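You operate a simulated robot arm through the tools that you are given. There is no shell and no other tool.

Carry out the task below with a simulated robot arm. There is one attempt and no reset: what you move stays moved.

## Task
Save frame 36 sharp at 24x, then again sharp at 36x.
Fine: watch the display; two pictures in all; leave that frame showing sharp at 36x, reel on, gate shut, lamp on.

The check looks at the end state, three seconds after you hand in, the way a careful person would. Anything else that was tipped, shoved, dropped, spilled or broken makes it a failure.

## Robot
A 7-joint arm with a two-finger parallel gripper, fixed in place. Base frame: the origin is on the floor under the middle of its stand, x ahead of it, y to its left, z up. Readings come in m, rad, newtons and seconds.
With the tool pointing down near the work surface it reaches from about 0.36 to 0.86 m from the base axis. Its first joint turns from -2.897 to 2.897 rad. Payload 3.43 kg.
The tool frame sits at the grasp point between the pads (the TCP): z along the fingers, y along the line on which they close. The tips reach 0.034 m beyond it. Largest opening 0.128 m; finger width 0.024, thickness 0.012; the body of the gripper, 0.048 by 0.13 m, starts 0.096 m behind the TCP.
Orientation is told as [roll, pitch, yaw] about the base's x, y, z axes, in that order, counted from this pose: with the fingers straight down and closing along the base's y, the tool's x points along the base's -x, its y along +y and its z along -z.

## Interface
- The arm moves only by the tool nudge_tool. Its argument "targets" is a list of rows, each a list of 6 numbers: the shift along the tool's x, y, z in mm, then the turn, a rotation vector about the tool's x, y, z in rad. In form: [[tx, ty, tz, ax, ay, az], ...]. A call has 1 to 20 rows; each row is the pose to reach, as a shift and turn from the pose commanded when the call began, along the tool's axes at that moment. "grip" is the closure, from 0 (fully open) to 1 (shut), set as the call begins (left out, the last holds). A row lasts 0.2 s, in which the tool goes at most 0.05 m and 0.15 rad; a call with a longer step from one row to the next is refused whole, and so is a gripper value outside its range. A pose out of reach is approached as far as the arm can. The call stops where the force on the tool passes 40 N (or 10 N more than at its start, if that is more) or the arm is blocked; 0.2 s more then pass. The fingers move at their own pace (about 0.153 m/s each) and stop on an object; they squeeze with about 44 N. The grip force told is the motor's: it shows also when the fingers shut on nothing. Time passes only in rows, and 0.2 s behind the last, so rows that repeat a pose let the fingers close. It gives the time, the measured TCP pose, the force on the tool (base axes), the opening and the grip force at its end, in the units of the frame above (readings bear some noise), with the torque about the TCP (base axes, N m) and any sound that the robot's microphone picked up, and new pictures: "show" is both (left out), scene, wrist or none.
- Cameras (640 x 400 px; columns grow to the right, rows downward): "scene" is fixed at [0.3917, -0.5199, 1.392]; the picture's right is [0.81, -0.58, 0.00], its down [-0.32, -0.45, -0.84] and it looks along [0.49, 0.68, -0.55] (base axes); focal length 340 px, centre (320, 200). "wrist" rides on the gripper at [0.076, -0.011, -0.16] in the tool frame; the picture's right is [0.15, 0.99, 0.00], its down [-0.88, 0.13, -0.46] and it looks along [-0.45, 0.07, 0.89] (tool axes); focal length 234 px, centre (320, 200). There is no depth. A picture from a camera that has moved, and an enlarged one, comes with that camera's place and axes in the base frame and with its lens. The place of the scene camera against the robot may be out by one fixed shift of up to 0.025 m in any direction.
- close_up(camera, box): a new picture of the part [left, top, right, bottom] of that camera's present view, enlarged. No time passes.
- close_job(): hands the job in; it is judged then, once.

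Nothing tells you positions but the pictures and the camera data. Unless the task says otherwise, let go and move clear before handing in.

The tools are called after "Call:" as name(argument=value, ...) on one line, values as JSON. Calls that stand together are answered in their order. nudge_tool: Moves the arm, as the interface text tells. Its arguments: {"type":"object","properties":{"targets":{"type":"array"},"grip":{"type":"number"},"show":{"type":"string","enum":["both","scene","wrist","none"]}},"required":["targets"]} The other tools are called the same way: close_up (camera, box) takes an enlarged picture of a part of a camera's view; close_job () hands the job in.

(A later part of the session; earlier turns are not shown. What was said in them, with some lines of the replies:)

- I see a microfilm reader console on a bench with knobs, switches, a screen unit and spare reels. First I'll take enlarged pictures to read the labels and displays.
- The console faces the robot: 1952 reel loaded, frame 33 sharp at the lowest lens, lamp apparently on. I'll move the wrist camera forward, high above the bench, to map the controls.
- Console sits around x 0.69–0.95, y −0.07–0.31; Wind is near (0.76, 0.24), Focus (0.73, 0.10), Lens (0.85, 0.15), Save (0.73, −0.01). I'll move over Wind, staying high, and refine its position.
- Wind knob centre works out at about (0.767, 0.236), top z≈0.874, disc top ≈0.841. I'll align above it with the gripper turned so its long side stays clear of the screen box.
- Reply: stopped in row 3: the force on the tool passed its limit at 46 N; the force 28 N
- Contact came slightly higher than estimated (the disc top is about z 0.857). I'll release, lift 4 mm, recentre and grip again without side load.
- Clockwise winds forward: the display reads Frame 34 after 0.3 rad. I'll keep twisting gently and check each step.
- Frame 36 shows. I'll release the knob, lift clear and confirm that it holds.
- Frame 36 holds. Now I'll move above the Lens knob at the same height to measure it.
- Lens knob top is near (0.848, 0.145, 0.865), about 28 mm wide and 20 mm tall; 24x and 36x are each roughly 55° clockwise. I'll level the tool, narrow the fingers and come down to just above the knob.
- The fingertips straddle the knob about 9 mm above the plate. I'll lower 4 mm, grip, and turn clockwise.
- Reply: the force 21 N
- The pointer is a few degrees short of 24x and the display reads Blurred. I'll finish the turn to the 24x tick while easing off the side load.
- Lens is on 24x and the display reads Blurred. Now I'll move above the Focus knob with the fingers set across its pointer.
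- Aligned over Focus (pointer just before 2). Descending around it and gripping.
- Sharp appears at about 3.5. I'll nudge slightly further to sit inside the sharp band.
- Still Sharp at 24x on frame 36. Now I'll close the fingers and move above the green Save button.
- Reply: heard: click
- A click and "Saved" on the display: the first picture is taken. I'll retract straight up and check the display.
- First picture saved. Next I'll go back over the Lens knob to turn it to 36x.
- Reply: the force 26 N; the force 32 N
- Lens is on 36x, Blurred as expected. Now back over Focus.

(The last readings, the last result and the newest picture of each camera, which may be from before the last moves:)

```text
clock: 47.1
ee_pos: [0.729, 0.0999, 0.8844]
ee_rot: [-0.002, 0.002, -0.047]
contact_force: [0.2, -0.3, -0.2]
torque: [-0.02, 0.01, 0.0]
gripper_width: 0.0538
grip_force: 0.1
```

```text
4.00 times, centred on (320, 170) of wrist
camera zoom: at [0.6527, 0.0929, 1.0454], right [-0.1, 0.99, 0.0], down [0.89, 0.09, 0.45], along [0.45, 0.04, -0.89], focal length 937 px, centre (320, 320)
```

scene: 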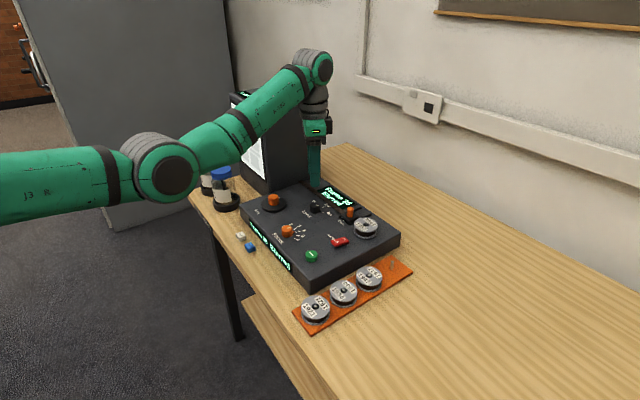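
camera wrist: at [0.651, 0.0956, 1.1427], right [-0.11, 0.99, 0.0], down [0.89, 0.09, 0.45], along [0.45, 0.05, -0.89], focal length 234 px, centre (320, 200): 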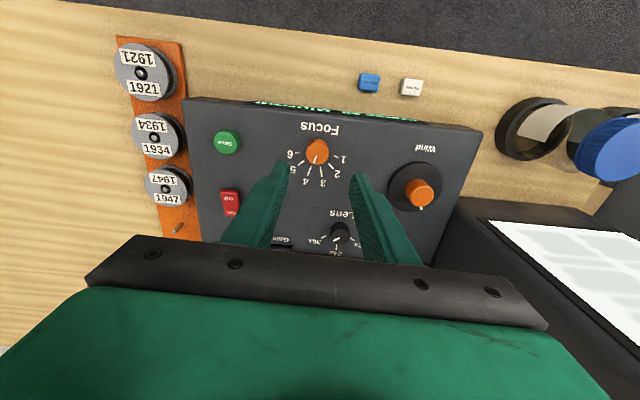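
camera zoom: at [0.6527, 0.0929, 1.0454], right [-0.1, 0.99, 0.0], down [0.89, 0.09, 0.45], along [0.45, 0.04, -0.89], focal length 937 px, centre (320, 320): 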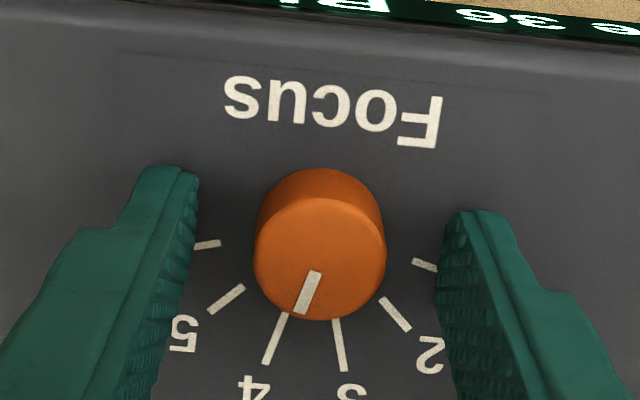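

Call:
nudge_tool(targets=[[0, 0, 0, 0, 0, 0], [0, 0, 0, 0, 0, 0]], grip=0.85, show="none")

Call:
nudge_tool(targets=[[0, 0, 0, 0, 0, 0.08], [0, 0, 0, 0, 0, 0.16], [0, 0, 0, 0, 0, 0.16]], show="none")

Call:
close_up(camera="scene", box=[230, 170, 390, 290])

Call:
nudge_tool(targets=[[0, 0, 0, 0, 0, 0.06], [0, 0, 0, 0, 0, 0.12], [0, 0, 0, 0, 0, 0.12]], show="none")

Call:
close_up(camera="scene", box=[230, 170, 390, 290])

```text
clock: 47.7
ee_pos: [0.728, 0.1003, 0.8854]
ee_rot: [-0.003, 0.001, -0.047]
contact_force: [-1.5, -0.2, -0.1]
torque: [-0.03, 0.0, -0.02]
gripper_width: 0.0274
grip_force: 45.2
```

```text
clock: 48.5
ee_pos: [0.7282, 0.1003, 0.8844]
ee_rot: [-0.002, -0.001, -0.208]
contact_force: [5.0, -1.9, 4.0]
torque: [0.04, 0.27, 0.0]
gripper_width: 0.0278
grip_force: 44.8
```

```text
3.33 times, centred on (310, 230) of scene
camera zoom: at [0.3917, -0.5199, 1.392], right [0.81, -0.58, 0.0], down [-0.32, -0.45, -0.84], along [0.49, 0.68, -0.55], focal length 1133 px, centre (353, 100)
```

zoom: 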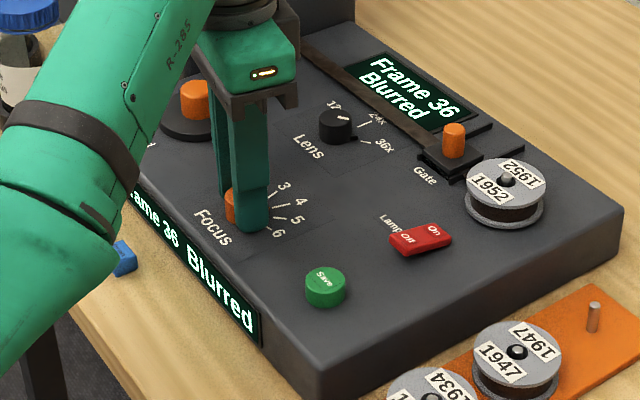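

```text
clock: 49.3
ee_pos: [0.7289, 0.0998, 0.8859]
ee_rot: [0.0, -0.002, -0.327]
contact_force: [19.5, -1.8, 3.2]
torque: [0.01, -0.8, -0.02]
gripper_width: 0.0278
grip_force: 45.3
```

```text
3.33 times, centred on (310, 230) of scene
camera zoom: at [0.3917, -0.5199, 1.392], right [0.81, -0.58, 0.0], down [-0.32, -0.45, -0.84], along [0.49, 0.68, -0.55], focal length 1133 px, centre (353, 100)
```

zoom: 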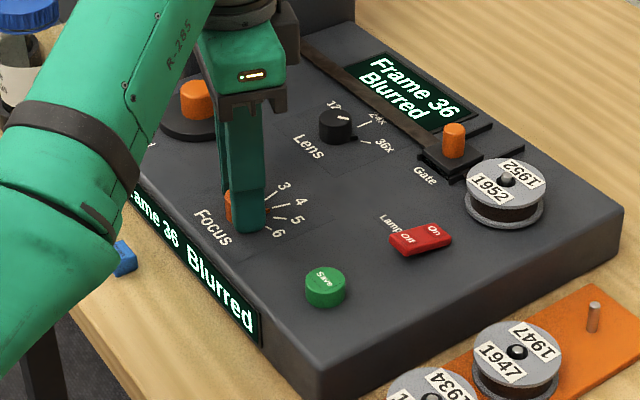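

Call:
nudge_tool(targets=[[-1.2, 0.4, 0, 0, 0, 0.05], [-1.2, 0.4, 0, 0, 0, 0.1], [-1.2, 0.4, 0, 0, 0, 0.1]], show="none")

Call:
close_up(camera="scene", box=[230, 170, 390, 290])

Call:
nudge_tool(targets=[[0, 0, 0, 0, 0, 0.05], [0, 0, 0, 0, 0, 0.1], [0, 0, 0, 0, 0, 0.1]], show="none")

Call:
close_up(camera="scene", box=[230, 170, 390, 290])

Call:
close_up(camera="wrist", box=[260, 120, 380, 220])

```text
clock: 50.1
ee_pos: [0.7283, 0.1013, 0.8845]
ee_rot: [-0.001, 0.001, -0.427]
contact_force: [8.3, -5.5, 4.5]
torque: [-0.47, -0.69, 0.04]
gripper_width: 0.0273
grip_force: 45.0
```

```text
3.33 times, centred on (310, 230) of scene
camera zoom: at [0.3917, -0.5199, 1.392], right [0.81, -0.58, 0.0], down [-0.32, -0.45, -0.84], along [0.49, 0.68, -0.55], focal length 1133 px, centre (353, 100)
```

zoom: 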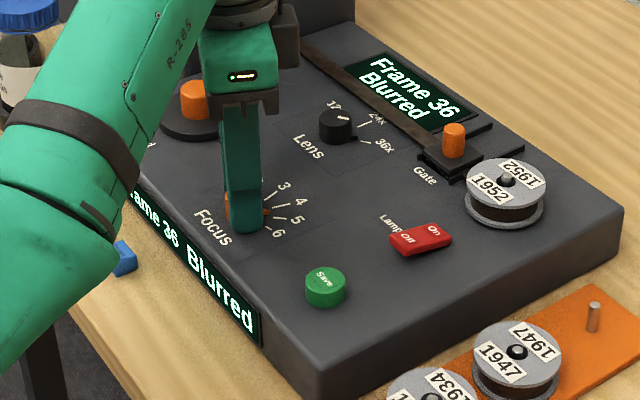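

```text
clock: 50.9
ee_pos: [0.7277, 0.1001, 0.8868]
ee_rot: [-0.001, 0.0, -0.526]
contact_force: [3.5, -6.2, 15.4]
torque: [0.22, 0.55, -0.05]
gripper_width: 0.0278
grip_force: 45.4
```

```text
3.33 times, centred on (310, 230) of scene
camera zoom: at [0.3917, -0.5199, 1.392], right [0.81, -0.58, 0.0], down [-0.32, -0.45, -0.84], along [0.49, 0.68, -0.55], focal length 1133 px, centre (353, 100)
```

zoom: 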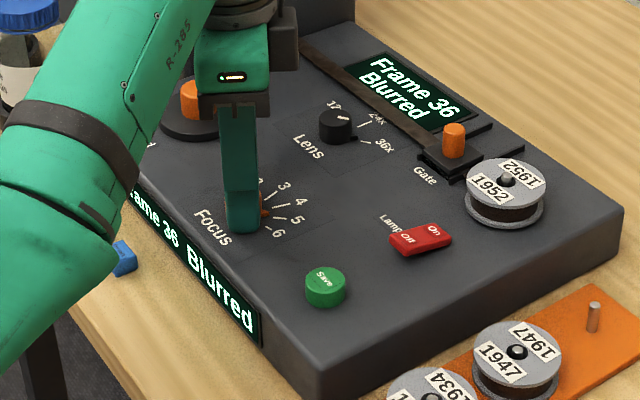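

```text
4.00 times, centred on (320, 170) of wrist
camera zoom: at [0.6576, 0.129, 1.0453], right [0.37, 0.93, 0.0], down [0.83, -0.33, 0.46], along [0.42, -0.17, -0.89], focal length 937 px, centre (320, 320)
```

zoom: 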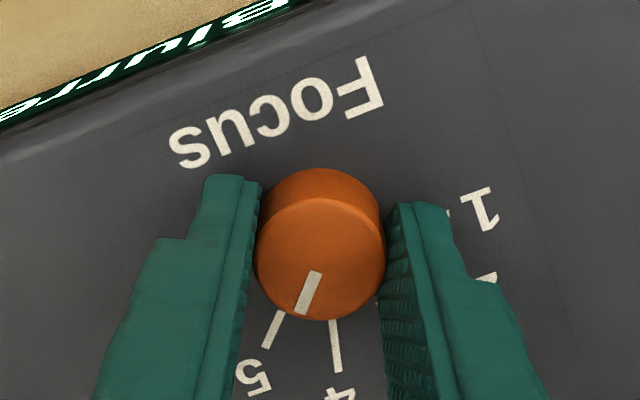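

Call:
nudge_tool(targets=[[0, 0, 0, 0, 0, 0.04], [0, 0, 0, 0, 0, 0.08], [0, 0, 0, 0, 0, 0.08]], show="none")

Call:
close_up(camera="scene", box=[230, 170, 390, 290])

Call:
nudge_tool(targets=[[0, 0, 0, 0, 0, 0.04], [0, 0, 0, 0, 0, 0.08], [0, 0, 0, 0, 0, 0.08]], show="none")

Call:
close_up(camera="scene", box=[230, 170, 390, 290])

```text
clock: 51.7
ee_pos: [0.7275, 0.1007, 0.885]
ee_rot: [-0.003, 0.0, -0.606]
contact_force: [2.6, -9.1, 11.3]
torque: [-0.44, -0.29, 0.04]
gripper_width: 0.0276
grip_force: 45.1
```

```text
3.33 times, centred on (310, 230) of scene
camera zoom: at [0.3917, -0.5199, 1.392], right [0.81, -0.58, 0.0], down [-0.32, -0.45, -0.84], along [0.49, 0.68, -0.55], focal length 1133 px, centre (353, 100)
```

zoom: 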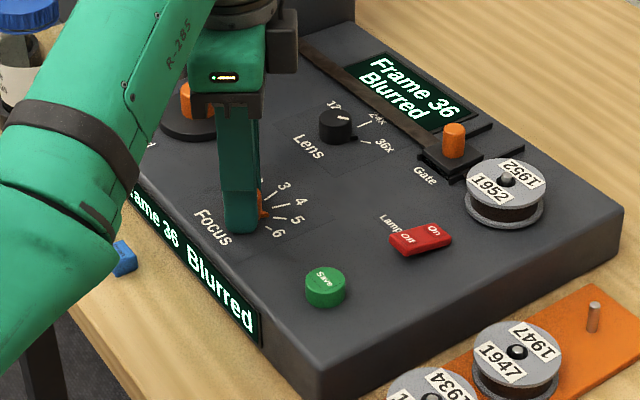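

```text
clock: 52.5
ee_pos: [0.728, 0.0994, 0.8862]
ee_rot: [-0.001, 0.001, -0.688]
contact_force: [7.2, -10.4, 8.1]
torque: [-0.21, -0.17, -0.02]
gripper_width: 0.0274
grip_force: 45.1
```

```text
3.33 times, centred on (310, 230) of scene
camera zoom: at [0.3917, -0.5199, 1.392], right [0.81, -0.58, 0.0], down [-0.32, -0.45, -0.84], along [0.49, 0.68, -0.55], focal length 1133 px, centre (353, 100)
```

zoom: 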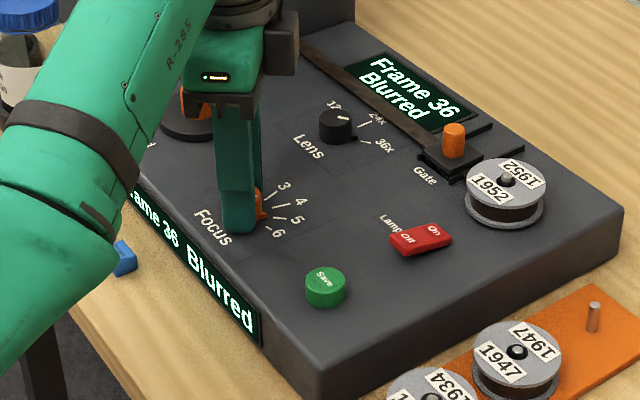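

Call:
nudge_tool(targets=[[0, 0, 0, 0, 0, 0.04], [0, 0, 0, 0, 0, 0.08], [0, 0, 0, 0, 0, 0.08]], show="none")

Call:
close_up(camera="scene", box=[230, 170, 390, 290])

Call:
nudge_tool(targets=[[0, 0, 0, 0, 0, 0.04], [0, 0, 0, 0, 0, 0.08], [0, 0, 0, 0, 0, 0.08]], show="none")

Call:
close_up(camera="scene", box=[230, 170, 390, 290])

Call:
close_up(camera="wrist", box=[260, 120, 380, 220])

```text
clock: 53.3
ee_pos: [0.7274, 0.1008, 0.8847]
ee_rot: [-0.002, 0.0, -0.767]
contact_force: [7.6, -11.1, 7.3]
torque: [-0.39, -0.29, -0.01]
gripper_width: 0.0276
grip_force: 45.0
```

```text
3.33 times, centred on (310, 230) of scene
camera zoom: at [0.3917, -0.5199, 1.392], right [0.81, -0.58, 0.0], down [-0.32, -0.45, -0.84], along [0.49, 0.68, -0.55], focal length 1133 px, centre (353, 100)
```

zoom: 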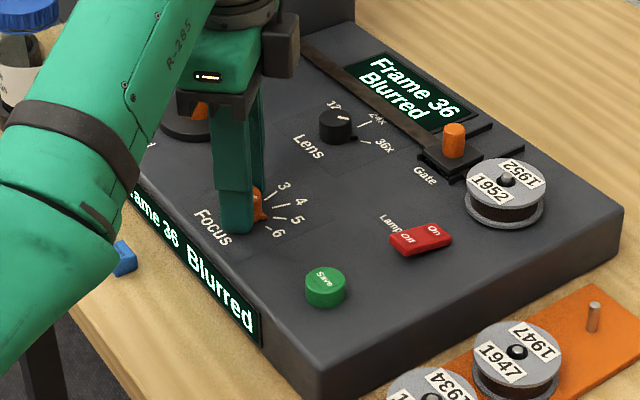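

```text
clock: 54.1
ee_pos: [0.7286, 0.1001, 0.8854]
ee_rot: [-0.002, 0.001, -0.846]
contact_force: [-2.4, -10.2, 13.9]
torque: [-0.4, 0.15, 0.02]
gripper_width: 0.0272
grip_force: 44.8
```

```text
3.33 times, centred on (310, 230) of scene
camera zoom: at [0.3917, -0.5199, 1.392], right [0.81, -0.58, 0.0], down [-0.32, -0.45, -0.84], along [0.49, 0.68, -0.55], focal length 1133 px, centre (353, 100)
```

zoom: 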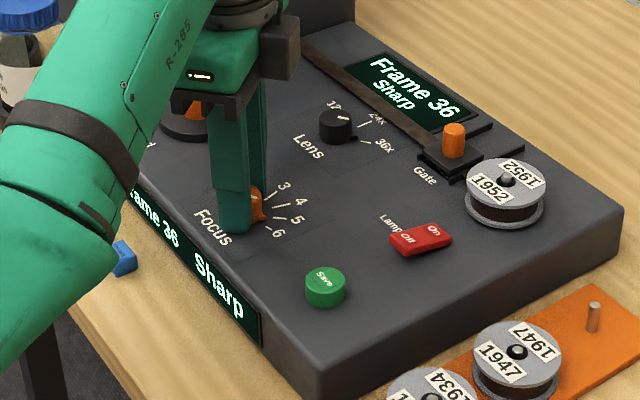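

```text
4.00 times, centred on (320, 170) of wrist
camera zoom: at [0.6702, 0.15, 1.0453], right [0.64, 0.76, 0.0], down [0.68, -0.57, 0.46], along [0.35, -0.29, -0.89], focal length 937 px, centre (320, 320)
```

zoom: 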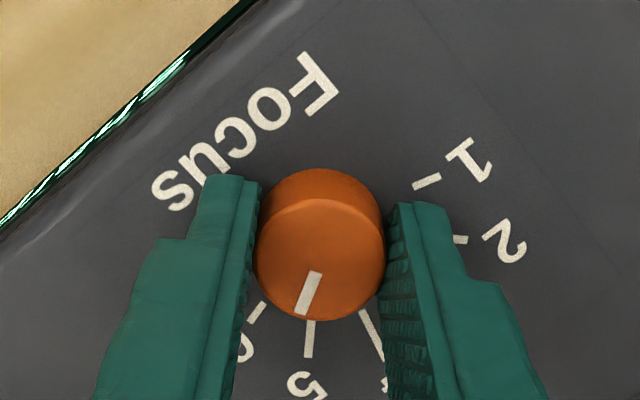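

Sharp at 36x now appears. I'll map how wide the sharp band is so I can leave the knob in its middle.

Call:
nudge_tool(targets=[[0, 0, 0, 0, 0, 0.04], [0, 0, 0, 0, 0, 0.04]], show="none")

Call:
close_up(camera="scene", box=[230, 170, 390, 290])

Call:
nudge_tool(targets=[[0, 0, 0, 0, 0, 0.04], [0, 0, 0, 0, 0, 0.04]], show="none")

Call:
close_up(camera="scene", box=[230, 170, 390, 290])

```text
clock: 54.7
ee_pos: [0.7279, 0.1005, 0.8853]
ee_rot: [-0.001, 0.0, -0.886]
contact_force: [-7.2, -12.3, 13.4]
torque: [-0.47, 0.22, 0.0]
gripper_width: 0.0277
grip_force: 45.0
```

```text
3.33 times, centred on (310, 230) of scene
camera zoom: at [0.3917, -0.5199, 1.392], right [0.81, -0.58, 0.0], down [-0.32, -0.45, -0.84], along [0.49, 0.68, -0.55], focal length 1133 px, centre (353, 100)
```

zoom: 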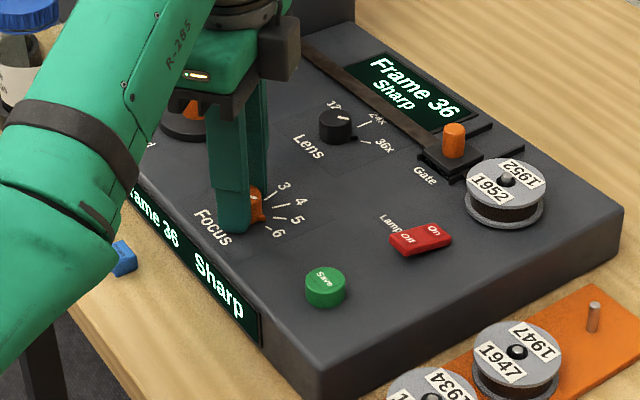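

```text
clock: 55.3
ee_pos: [0.7266, 0.1003, 0.8851]
ee_rot: [-0.002, 0.0, -0.927]
contact_force: [-7.7, -9.5, 14.2]
torque: [-0.28, 0.37, -0.03]
gripper_width: 0.0276
grip_force: 44.9
```

```text
3.33 times, centred on (310, 230) of scene
camera zoom: at [0.3917, -0.5199, 1.392], right [0.81, -0.58, 0.0], down [-0.32, -0.45, -0.84], along [0.49, 0.68, -0.55], focal length 1133 px, centre (353, 100)
```

zoom: 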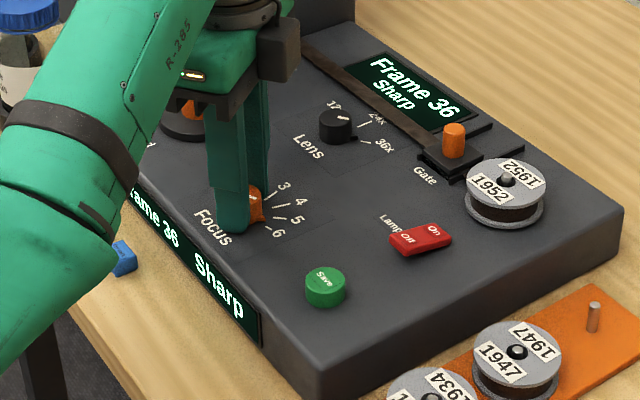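

Call:
nudge_tool(targets=[[0, 0, 0, 0, 0, 0.04], [0, 0, 0, 0, 0, 0.04]], show="none")

Call:
close_up(camera="scene", box=[230, 170, 390, 290])

Call:
nudge_tool(targets=[[0, 0, 0, 0, 0, 0.04], [0, 0, 0, 0, 0, 0.04]], show="none")

Call:
close_up(camera="scene", box=[230, 170, 390, 290])

```text
clock: 55.9
ee_pos: [0.7284, 0.1008, 0.8853]
ee_rot: [-0.001, 0.0, -0.966]
contact_force: [-12.1, -10.6, 11.4]
torque: [-0.34, 0.37, 0.0]
gripper_width: 0.0274
grip_force: 44.9
```

```text
3.33 times, centred on (310, 230) of scene
camera zoom: at [0.3917, -0.5199, 1.392], right [0.81, -0.58, 0.0], down [-0.32, -0.45, -0.84], along [0.49, 0.68, -0.55], focal length 1133 px, centre (353, 100)
```

zoom: 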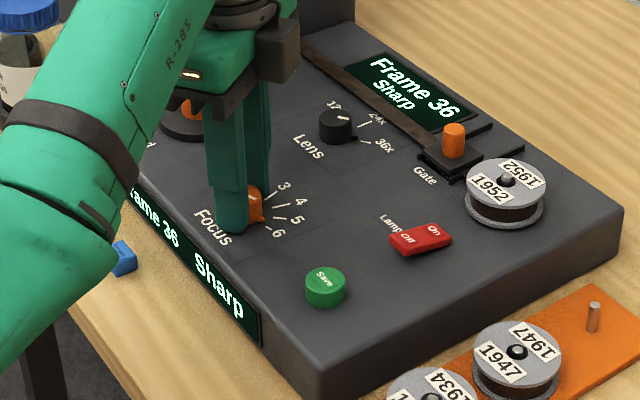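

```text
clock: 56.5
ee_pos: [0.7283, 0.1009, 0.8848]
ee_rot: [-0.003, 0.0, -1.006]
contact_force: [-10.5, -13.2, 10.3]
torque: [-0.22, 0.52, -0.03]
gripper_width: 0.0274
grip_force: 44.7
```

```text
3.33 times, centred on (310, 230) of scene
camera zoom: at [0.3917, -0.5199, 1.392], right [0.81, -0.58, 0.0], down [-0.32, -0.45, -0.84], along [0.49, 0.68, -0.55], focal length 1133 px, centre (353, 100)
```

zoom: 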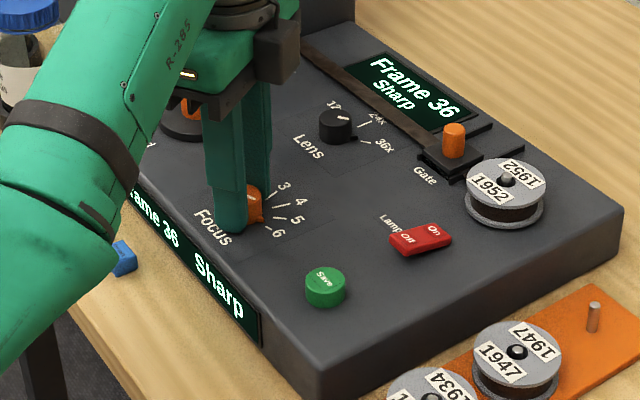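

Call:
nudge_tool(targets=[[-0.2, -0.7, 0, 0, 0, -0.03], [-0.4, -1.4, 0, 0, 0, -0.06], [-0.4, -1.4, 0, 0, 0, -0.06]], show="none")

Call:
close_up(camera="scene", box=[230, 170, 390, 290])

Call:
nudge_tool(targets=[[0, 0, 0, 0, 0, 0], [0, 0, 0, 0, 0, 0], [0, 0, -15, 0, 0, 0], [0, 0, -55, 0, 0, 0], [0, 0, -95, 0, 0, 0], [0, 0, -95, 0, 0, 0]], grip=0.6, show="both")

Call:
close_up(camera="scene", box=[230, 170, 390, 290])

Call:
close_up(camera="wrist", box=[260, 100, 380, 200])

```text
clock: 57.3
ee_pos: [0.7272, 0.0999, 0.8853]
ee_rot: [0.002, -0.001, -0.946]
contact_force: [8.4, -3.8, 8.9]
torque: [0.14, -0.31, -0.01]
gripper_width: 0.0272
grip_force: 45.5
```

```text
3.33 times, centred on (310, 230) of scene
camera zoom: at [0.3917, -0.5199, 1.392], right [0.81, -0.58, 0.0], down [-0.32, -0.45, -0.84], along [0.49, 0.68, -0.55], focal length 1133 px, centre (353, 100)
```

zoom: 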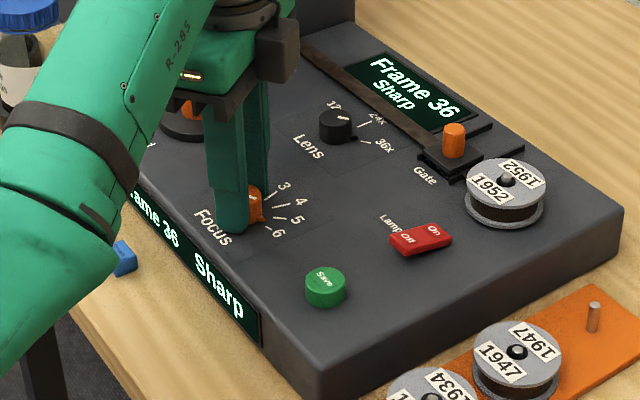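

```text
clock: 58.7
ee_pos: [0.7289, 0.1005, 0.9809]
ee_rot: [-0.003, 0.001, -0.947]
contact_force: [-0.1, 0.1, 0.8]
torque: [0.0, 0.0, 0.02]
gripper_width: 0.0514
grip_force: 0.0
camera wrist: at [0.6755, 0.156, 1.1403], right [0.72, 0.7, 0.0], down [0.62, -0.64, 0.46], along [0.32, -0.33, -0.89], focal length 234 px, centre (320, 200)
```

scene: 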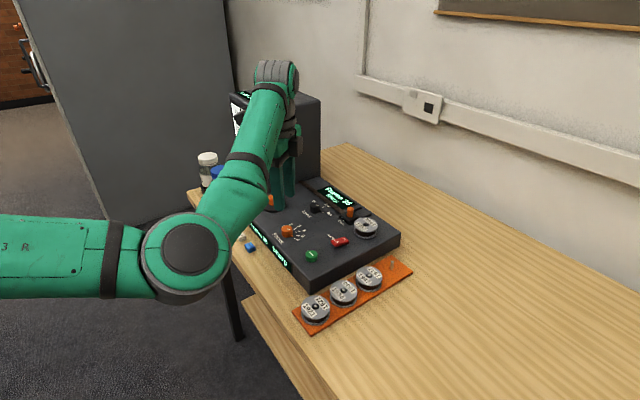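
wrist: 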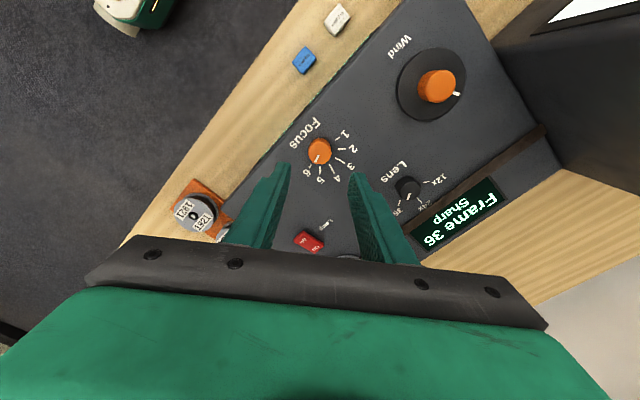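

```text
3.33 times, centred on (310, 230) of scene
camera zoom: at [0.3917, -0.5199, 1.392], right [0.81, -0.58, 0.0], down [-0.32, -0.45, -0.84], along [0.49, 0.68, -0.55], focal length 1133 px, centre (353, 100)
```

zoom: 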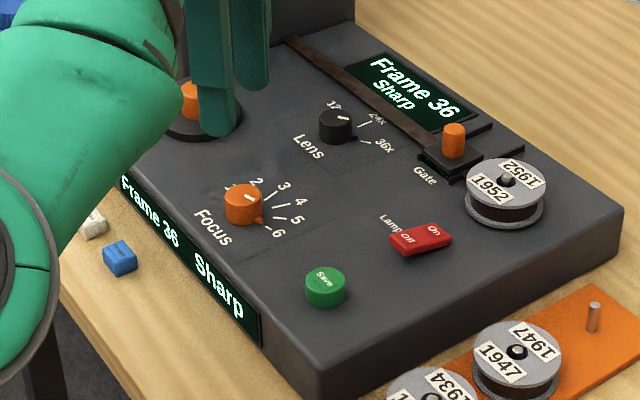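

```text
4.00 times, centred on (320, 150) of wrist
camera zoom: at [0.6755, 0.156, 1.1403], right [0.72, 0.7, 0.0], down [0.62, -0.64, 0.46], along [0.32, -0.33, -0.89], focal length 937 px, centre (320, 400)
```

zoom: 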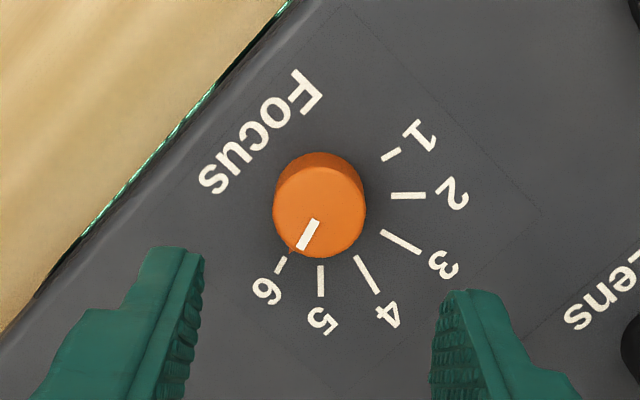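

Sharp at 36x holds after release (pointer about 5.6). Now back to the Save button with fingers closed.

Call:
nudge_tool(targets=[[-14.9, -10.7, 0, 0, 0, -0.145], [-29.8, -21.4, 0, 0, 0, -0.29], [-44.7, -32.1, 0, 0, 0, -0.435], [-59.6, -42.8, 0, 0, 0, -0.58], [-74.4, -53.5, 0, 0, 0, -0.725], [-89.3, -64.2, 0, 0, 0, -0.87], [-89.3, -64.2, 0, 0, 0, -0.9], [-89.3, -64.2, 0, 0, 0, -0.9]], grip=1.0, show="both")

Call:
close_up(camera="wrist", box=[260, 100, 380, 200])

Call:
close_up(camera="scene", box=[250, 180, 390, 290])

```text
clock: 60.5
ee_pos: [0.7293, -0.0105, 0.98]
ee_rot: [-0.002, 0.002, -0.045]
contact_force: [0.1, -0.3, 0.1]
torque: [-0.02, 0.02, 0.0]
gripper_width: 0.0
grip_force: 33.1
camera wrist: at [0.6529, -0.0173, 1.1401], right [-0.1, 0.99, 0.0], down [0.89, 0.09, 0.45], along [0.45, 0.05, -0.89], focal length 234 px, centre (320, 200)
```

scene: 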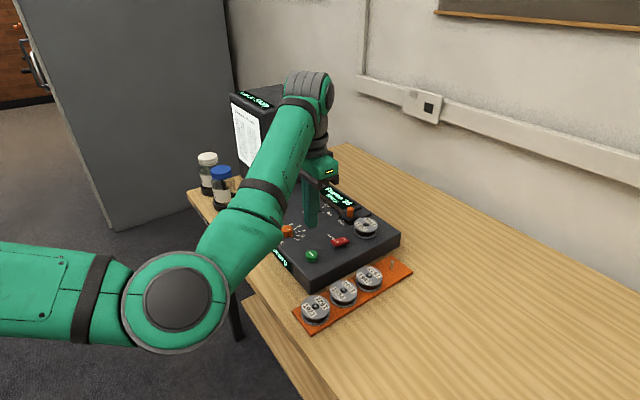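
wrist: 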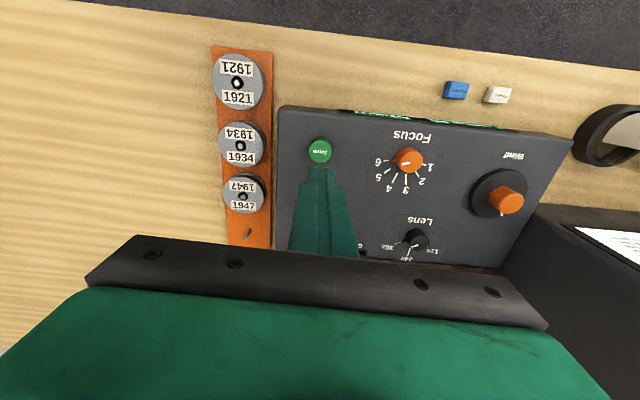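

```text
4.00 times, centred on (320, 150) of wrist
camera zoom: at [0.6529, -0.0173, 1.1401], right [-0.1, 0.99, 0.0], down [0.89, 0.09, 0.45], along [0.45, 0.05, -0.89], focal length 937 px, centre (320, 400)
```

zoom: 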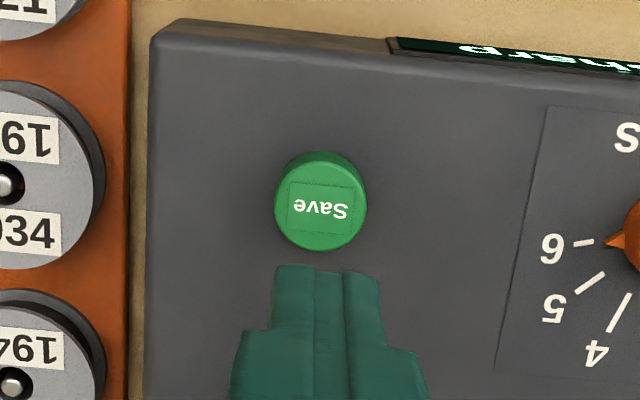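

```text
3.64 times, centred on (320, 235) of scene
camera zoom: at [0.3917, -0.5199, 1.392], right [0.81, -0.58, 0.0], down [-0.32, -0.45, -0.84], along [0.49, 0.68, -0.55], focal length 1236 px, centre (320, 73)
```

zoom: 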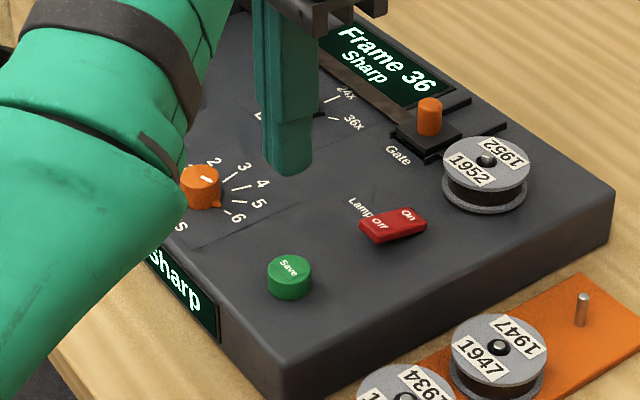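

Call:
close_up(camera="wrist", box=[360, 110, 460, 210])

```text
4.00 times, centred on (410, 160) of wrist
camera zoom: at [0.6529, -0.0173, 1.1401], right [-0.1, 0.99, 0.0], down [0.89, 0.09, 0.45], along [0.45, 0.05, -0.89], focal length 937 px, centre (-40, 360)
```

zoom: 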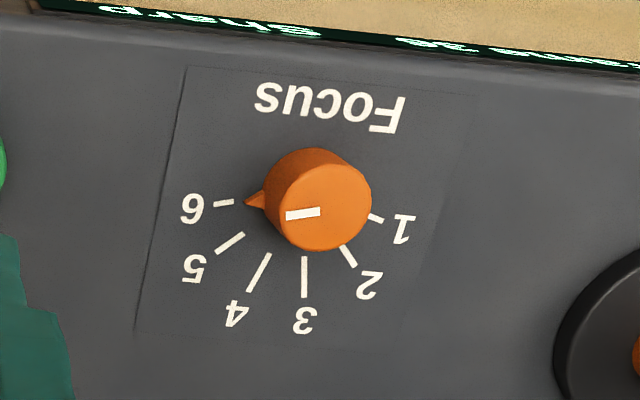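

Aligned over Save; display reads Frame 36 Sharp. I'll descend to hover just above the button and recheck before pressing.

Call:
nudge_tool(targets=[[0, 0, 30, 0, 0, 0], [0, 0, 55, 0, 0, 0], [0, 0, 71, 0, 0, 0], [0, 0, 71, 0, 0, 0]], show="none")

Call:
close_up(camera="scene", box=[250, 180, 390, 290])

Call:
close_up(camera="wrist", box=[280, 100, 480, 220])

```text
clock: 61.5
ee_pos: [0.7275, -0.012, 0.9102]
ee_rot: [-0.003, 0.001, -0.045]
contact_force: [0.0, 0.3, -0.8]
torque: [-0.03, 0.02, 0.01]
gripper_width: 0.0001
grip_force: 32.8
```

```text
3.64 times, centred on (320, 235) of scene
camera zoom: at [0.3917, -0.5199, 1.392], right [0.81, -0.58, 0.0], down [-0.32, -0.45, -0.84], along [0.49, 0.68, -0.55], focal length 1236 px, centre (320, 73)
```

zoom: 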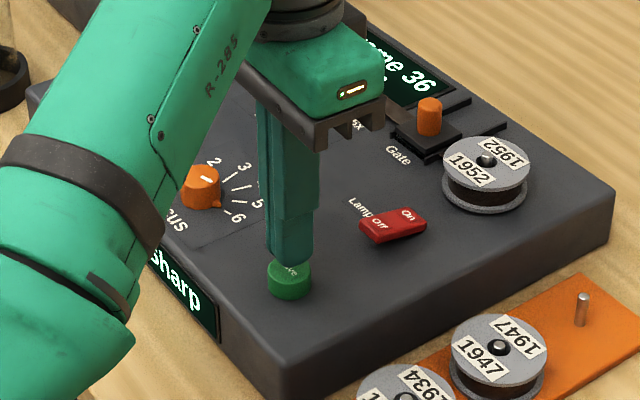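

```text
3.20 times, centred on (380, 160) of wrist
camera zoom: at [0.6519, -0.0192, 1.0705], right [-0.1, 0.99, 0.0], down [0.89, 0.09, 0.45], along [0.45, 0.04, -0.89], focal length 749 px, centre (128, 328)
```

zoom: 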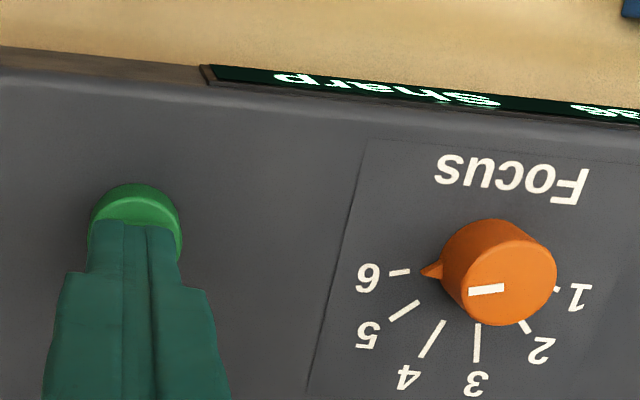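

Still Sharp with the tip just above the button. Pressing Save once.

Call:
nudge_tool(targets=[[0, 0, 8, 0, 0, 0], [0, 0, 12, 0, 0, 0], [0, 0, 15, 0, 0, 0], [0, 0, 17, 0, 0, 0]], show="none")

Call:
close_up(camera="scene", box=[250, 180, 390, 290])

```text
clock: 62.5
ee_pos: [0.7272, -0.01, 0.8932]
ee_rot: [-0.004, 0.0, -0.046]
contact_force: [-0.5, 1.5, 4.4]
torque: [0.06, 0.03, 0.01]
gripper_width: 0.0001
grip_force: 33.1
heard: click
```

```text
3.64 times, centred on (320, 235) of scene
camera zoom: at [0.3917, -0.5199, 1.392], right [0.81, -0.58, 0.0], down [-0.32, -0.45, -0.84], along [0.49, 0.68, -0.55], focal length 1236 px, centre (320, 73)
```

zoom: 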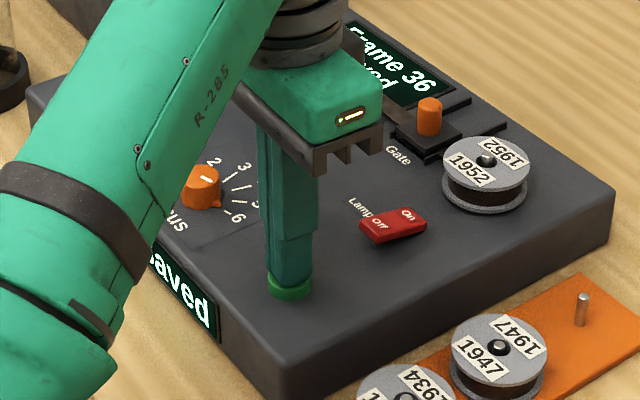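

Click and "Saved" again. I'll retract and move the arm clear, then inspect the final state.

Call:
nudge_tool(targets=[[0, 0, -15, 0, 0, 0], [0, 0, -50, 0, 0, 0], [0, 0, -95, 0, 0, 0], [0, 0, -140, 0, 0, 0], [0, 0, -185, 0, 0, 0], [0, 0, -220, 0, 0, 0], [0, 0, -220, 0, 0, 0]], show="both")

Call:
close_up(camera="scene", box=[230, 170, 390, 290])

Call:
close_up(camera="wrist", box=[270, 90, 510, 250])

```text
clock: 64.1
ee_pos: [0.7292, -0.01, 1.111]
ee_rot: [-0.001, 0.001, -0.045]
contact_force: [-0.9, -0.2, 0.2]
torque: [0.0, -0.01, -0.04]
gripper_width: 0.0
grip_force: 32.7
camera wrist: at [0.6533, -0.0175, 1.2707], right [-0.1, 0.99, 0.0], down [0.89, 0.09, 0.45], along [0.45, 0.04, -0.89], focal length 234 px, centre (320, 200)
```

scene: 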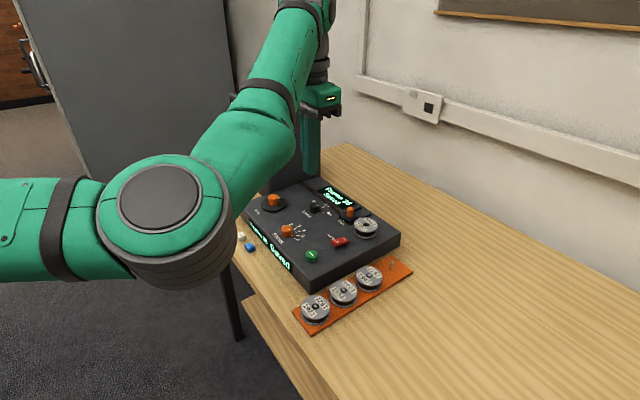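
wrist: 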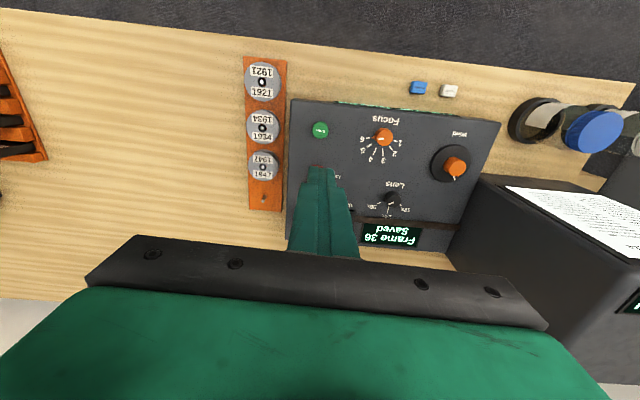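

```text
3.33 times, centred on (310, 230) of scene
camera zoom: at [0.3917, -0.5199, 1.392], right [0.81, -0.58, 0.0], down [-0.32, -0.45, -0.84], along [0.49, 0.68, -0.55], focal length 1133 px, centre (353, 100)
```

zoom: 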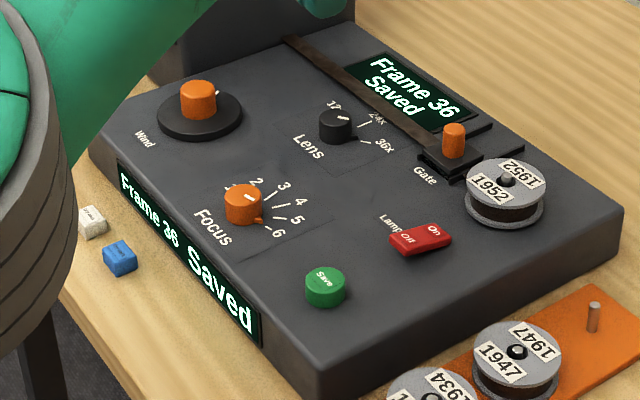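

```text
2.50 times, centred on (390, 170) of wrist
camera zoom: at [0.6533, -0.0175, 1.2707], right [-0.1, 0.99, 0.0], down [0.89, 0.09, 0.45], along [0.45, 0.04, -0.89], focal length 585 px, centre (145, 275)
```

zoom: 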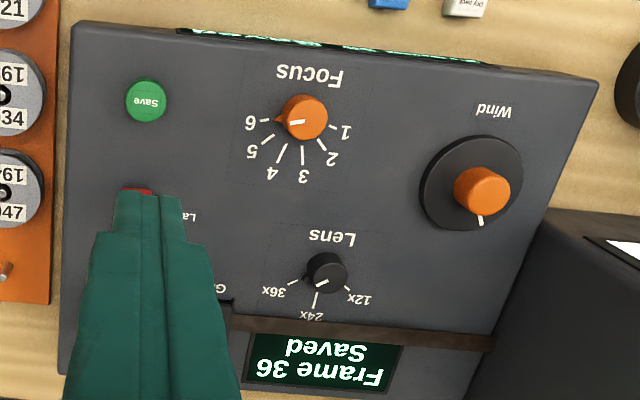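

Call:
nudge_tool(targets=[[45, 0, 0, 0, 0, 0], [90, 5, -5, 0, 0, 0], [135, 10, -10, 0, 0, 0], [165, 20, -15, 0, 0, 0], [165, 20, -15, 0, 0, 0], [165, 20, -15, 0, 0, 0], [165, 20, -15, 0, 0, 0], [165, 20, -15, 0, 0, 0], [165, 20, -15, 0, 0, 0], [165, 20, -15, 0, 0, 0], [165, 20, -15, 0, 0, 0], [165, 20, -15, 0, 0, 0], [165, 20, -15, 0, 0, 0], [165, 20, -15, 0, 0, 0], [165, 20, -15, 0, 0, 0]], grip=0.3, show="both")

Call:
close_up(camera="scene", box=[230, 170, 410, 300])

Call:
close_up(camera="scene", box=[180, 80, 340, 220])

Call:
close_up(camera="scene", box=[280, 170, 420, 340])

```text
clock: 67.3
ee_pos: [0.5643, 0.0161, 1.1278]
ee_rot: [-0.002, 0.002, -0.047]
contact_force: [-0.4, 0.7, 0.2]
torque: [-0.02, -0.02, 0.0]
gripper_width: 0.0897
grip_force: 0.0
camera wrist: at [0.4893, 0.0097, 1.2875], right [-0.1, 0.99, 0.0], down [0.89, 0.09, 0.45], along [0.45, 0.04, -0.89], focal length 234 px, centre (320, 200)
```

scene: 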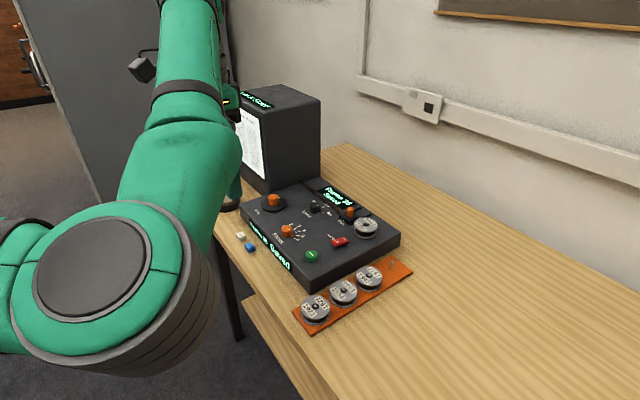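
wrist: 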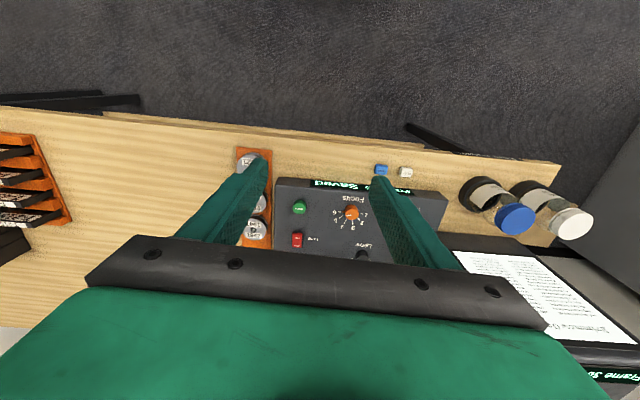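

```text
3.08 times, centred on (320, 235) of scene
camera zoom: at [0.3917, -0.5199, 1.392], right [0.81, -0.58, 0.0], down [-0.32, -0.45, -0.84], along [0.49, 0.68, -0.55], focal length 1046 px, centre (320, 92)
```

zoom: 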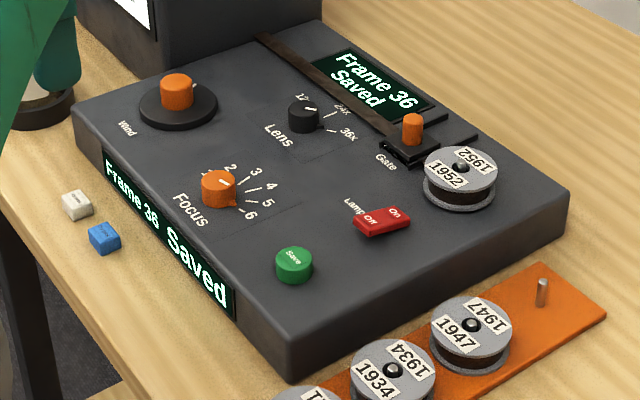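

```text
2.86 times, centred on (260, 150) of scene
camera zoom: at [0.3917, -0.5199, 1.392], right [0.81, -0.58, 0.0], down [-0.32, -0.45, -0.84], along [0.49, 0.68, -0.55], focal length 972 px, centre (491, 343)
```

zoom: 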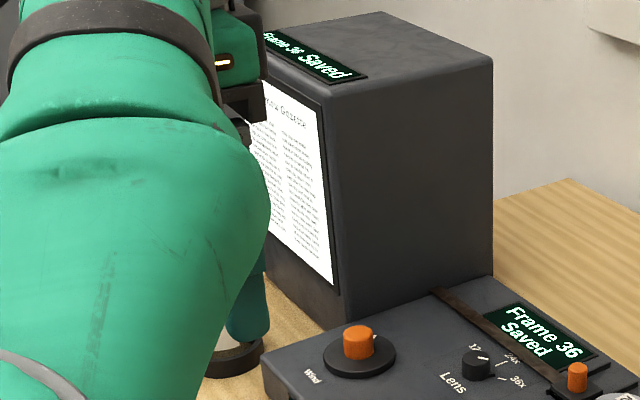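

```text
2.35 times, centred on (350, 255) of scene
camera zoom: at [0.3917, -0.5199, 1.392], right [0.81, -0.58, 0.0], down [-0.32, -0.45, -0.84], along [0.49, 0.68, -0.55], focal length 800 px, centre (249, 71)
```

zoom: 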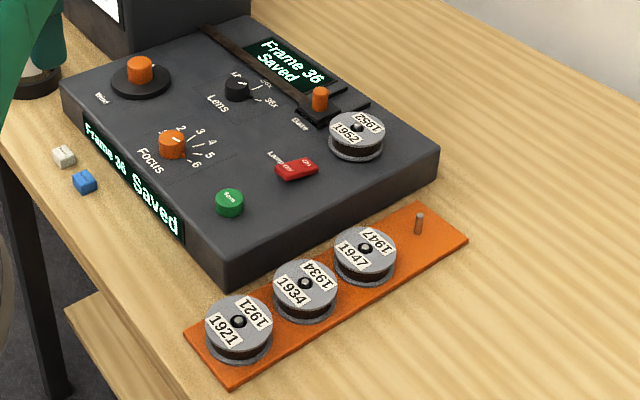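

Both pictures are saved, frame 36 is on the screen in sharp text at 36x, and the reel, gate and lamp are as they were at the start. The arm is clear and nothing else has moved, so I'm handing in.

Call:
close_job()

```text
The job is handed in.
```

I saved frame 36 twice, once at 24x and once at 36x. The display read Sharp before each press, then clicked and read "Saved". No other pictures were taken.

- **Screen:** frame 36 is showing at 36x with sharp text. The display still says "Saved", as it did after the first picture.
- **Controls:** Lens is on 36x and Focus is at about 6. The 1952 reel is on, the gate is shut and the lamp is on.
- **Focus knob:** it turned slightly past where I left it each time I let go. The display still read Sharp afterwards, and the knob has stayed put since.
- **Contact:** the fingers pressed the Wind disc once, at about 46 N, on the first approach. I saw no movement or damage, and nothing else was tipped or shoved.

The arm is clear of the bench and the job is handed in.
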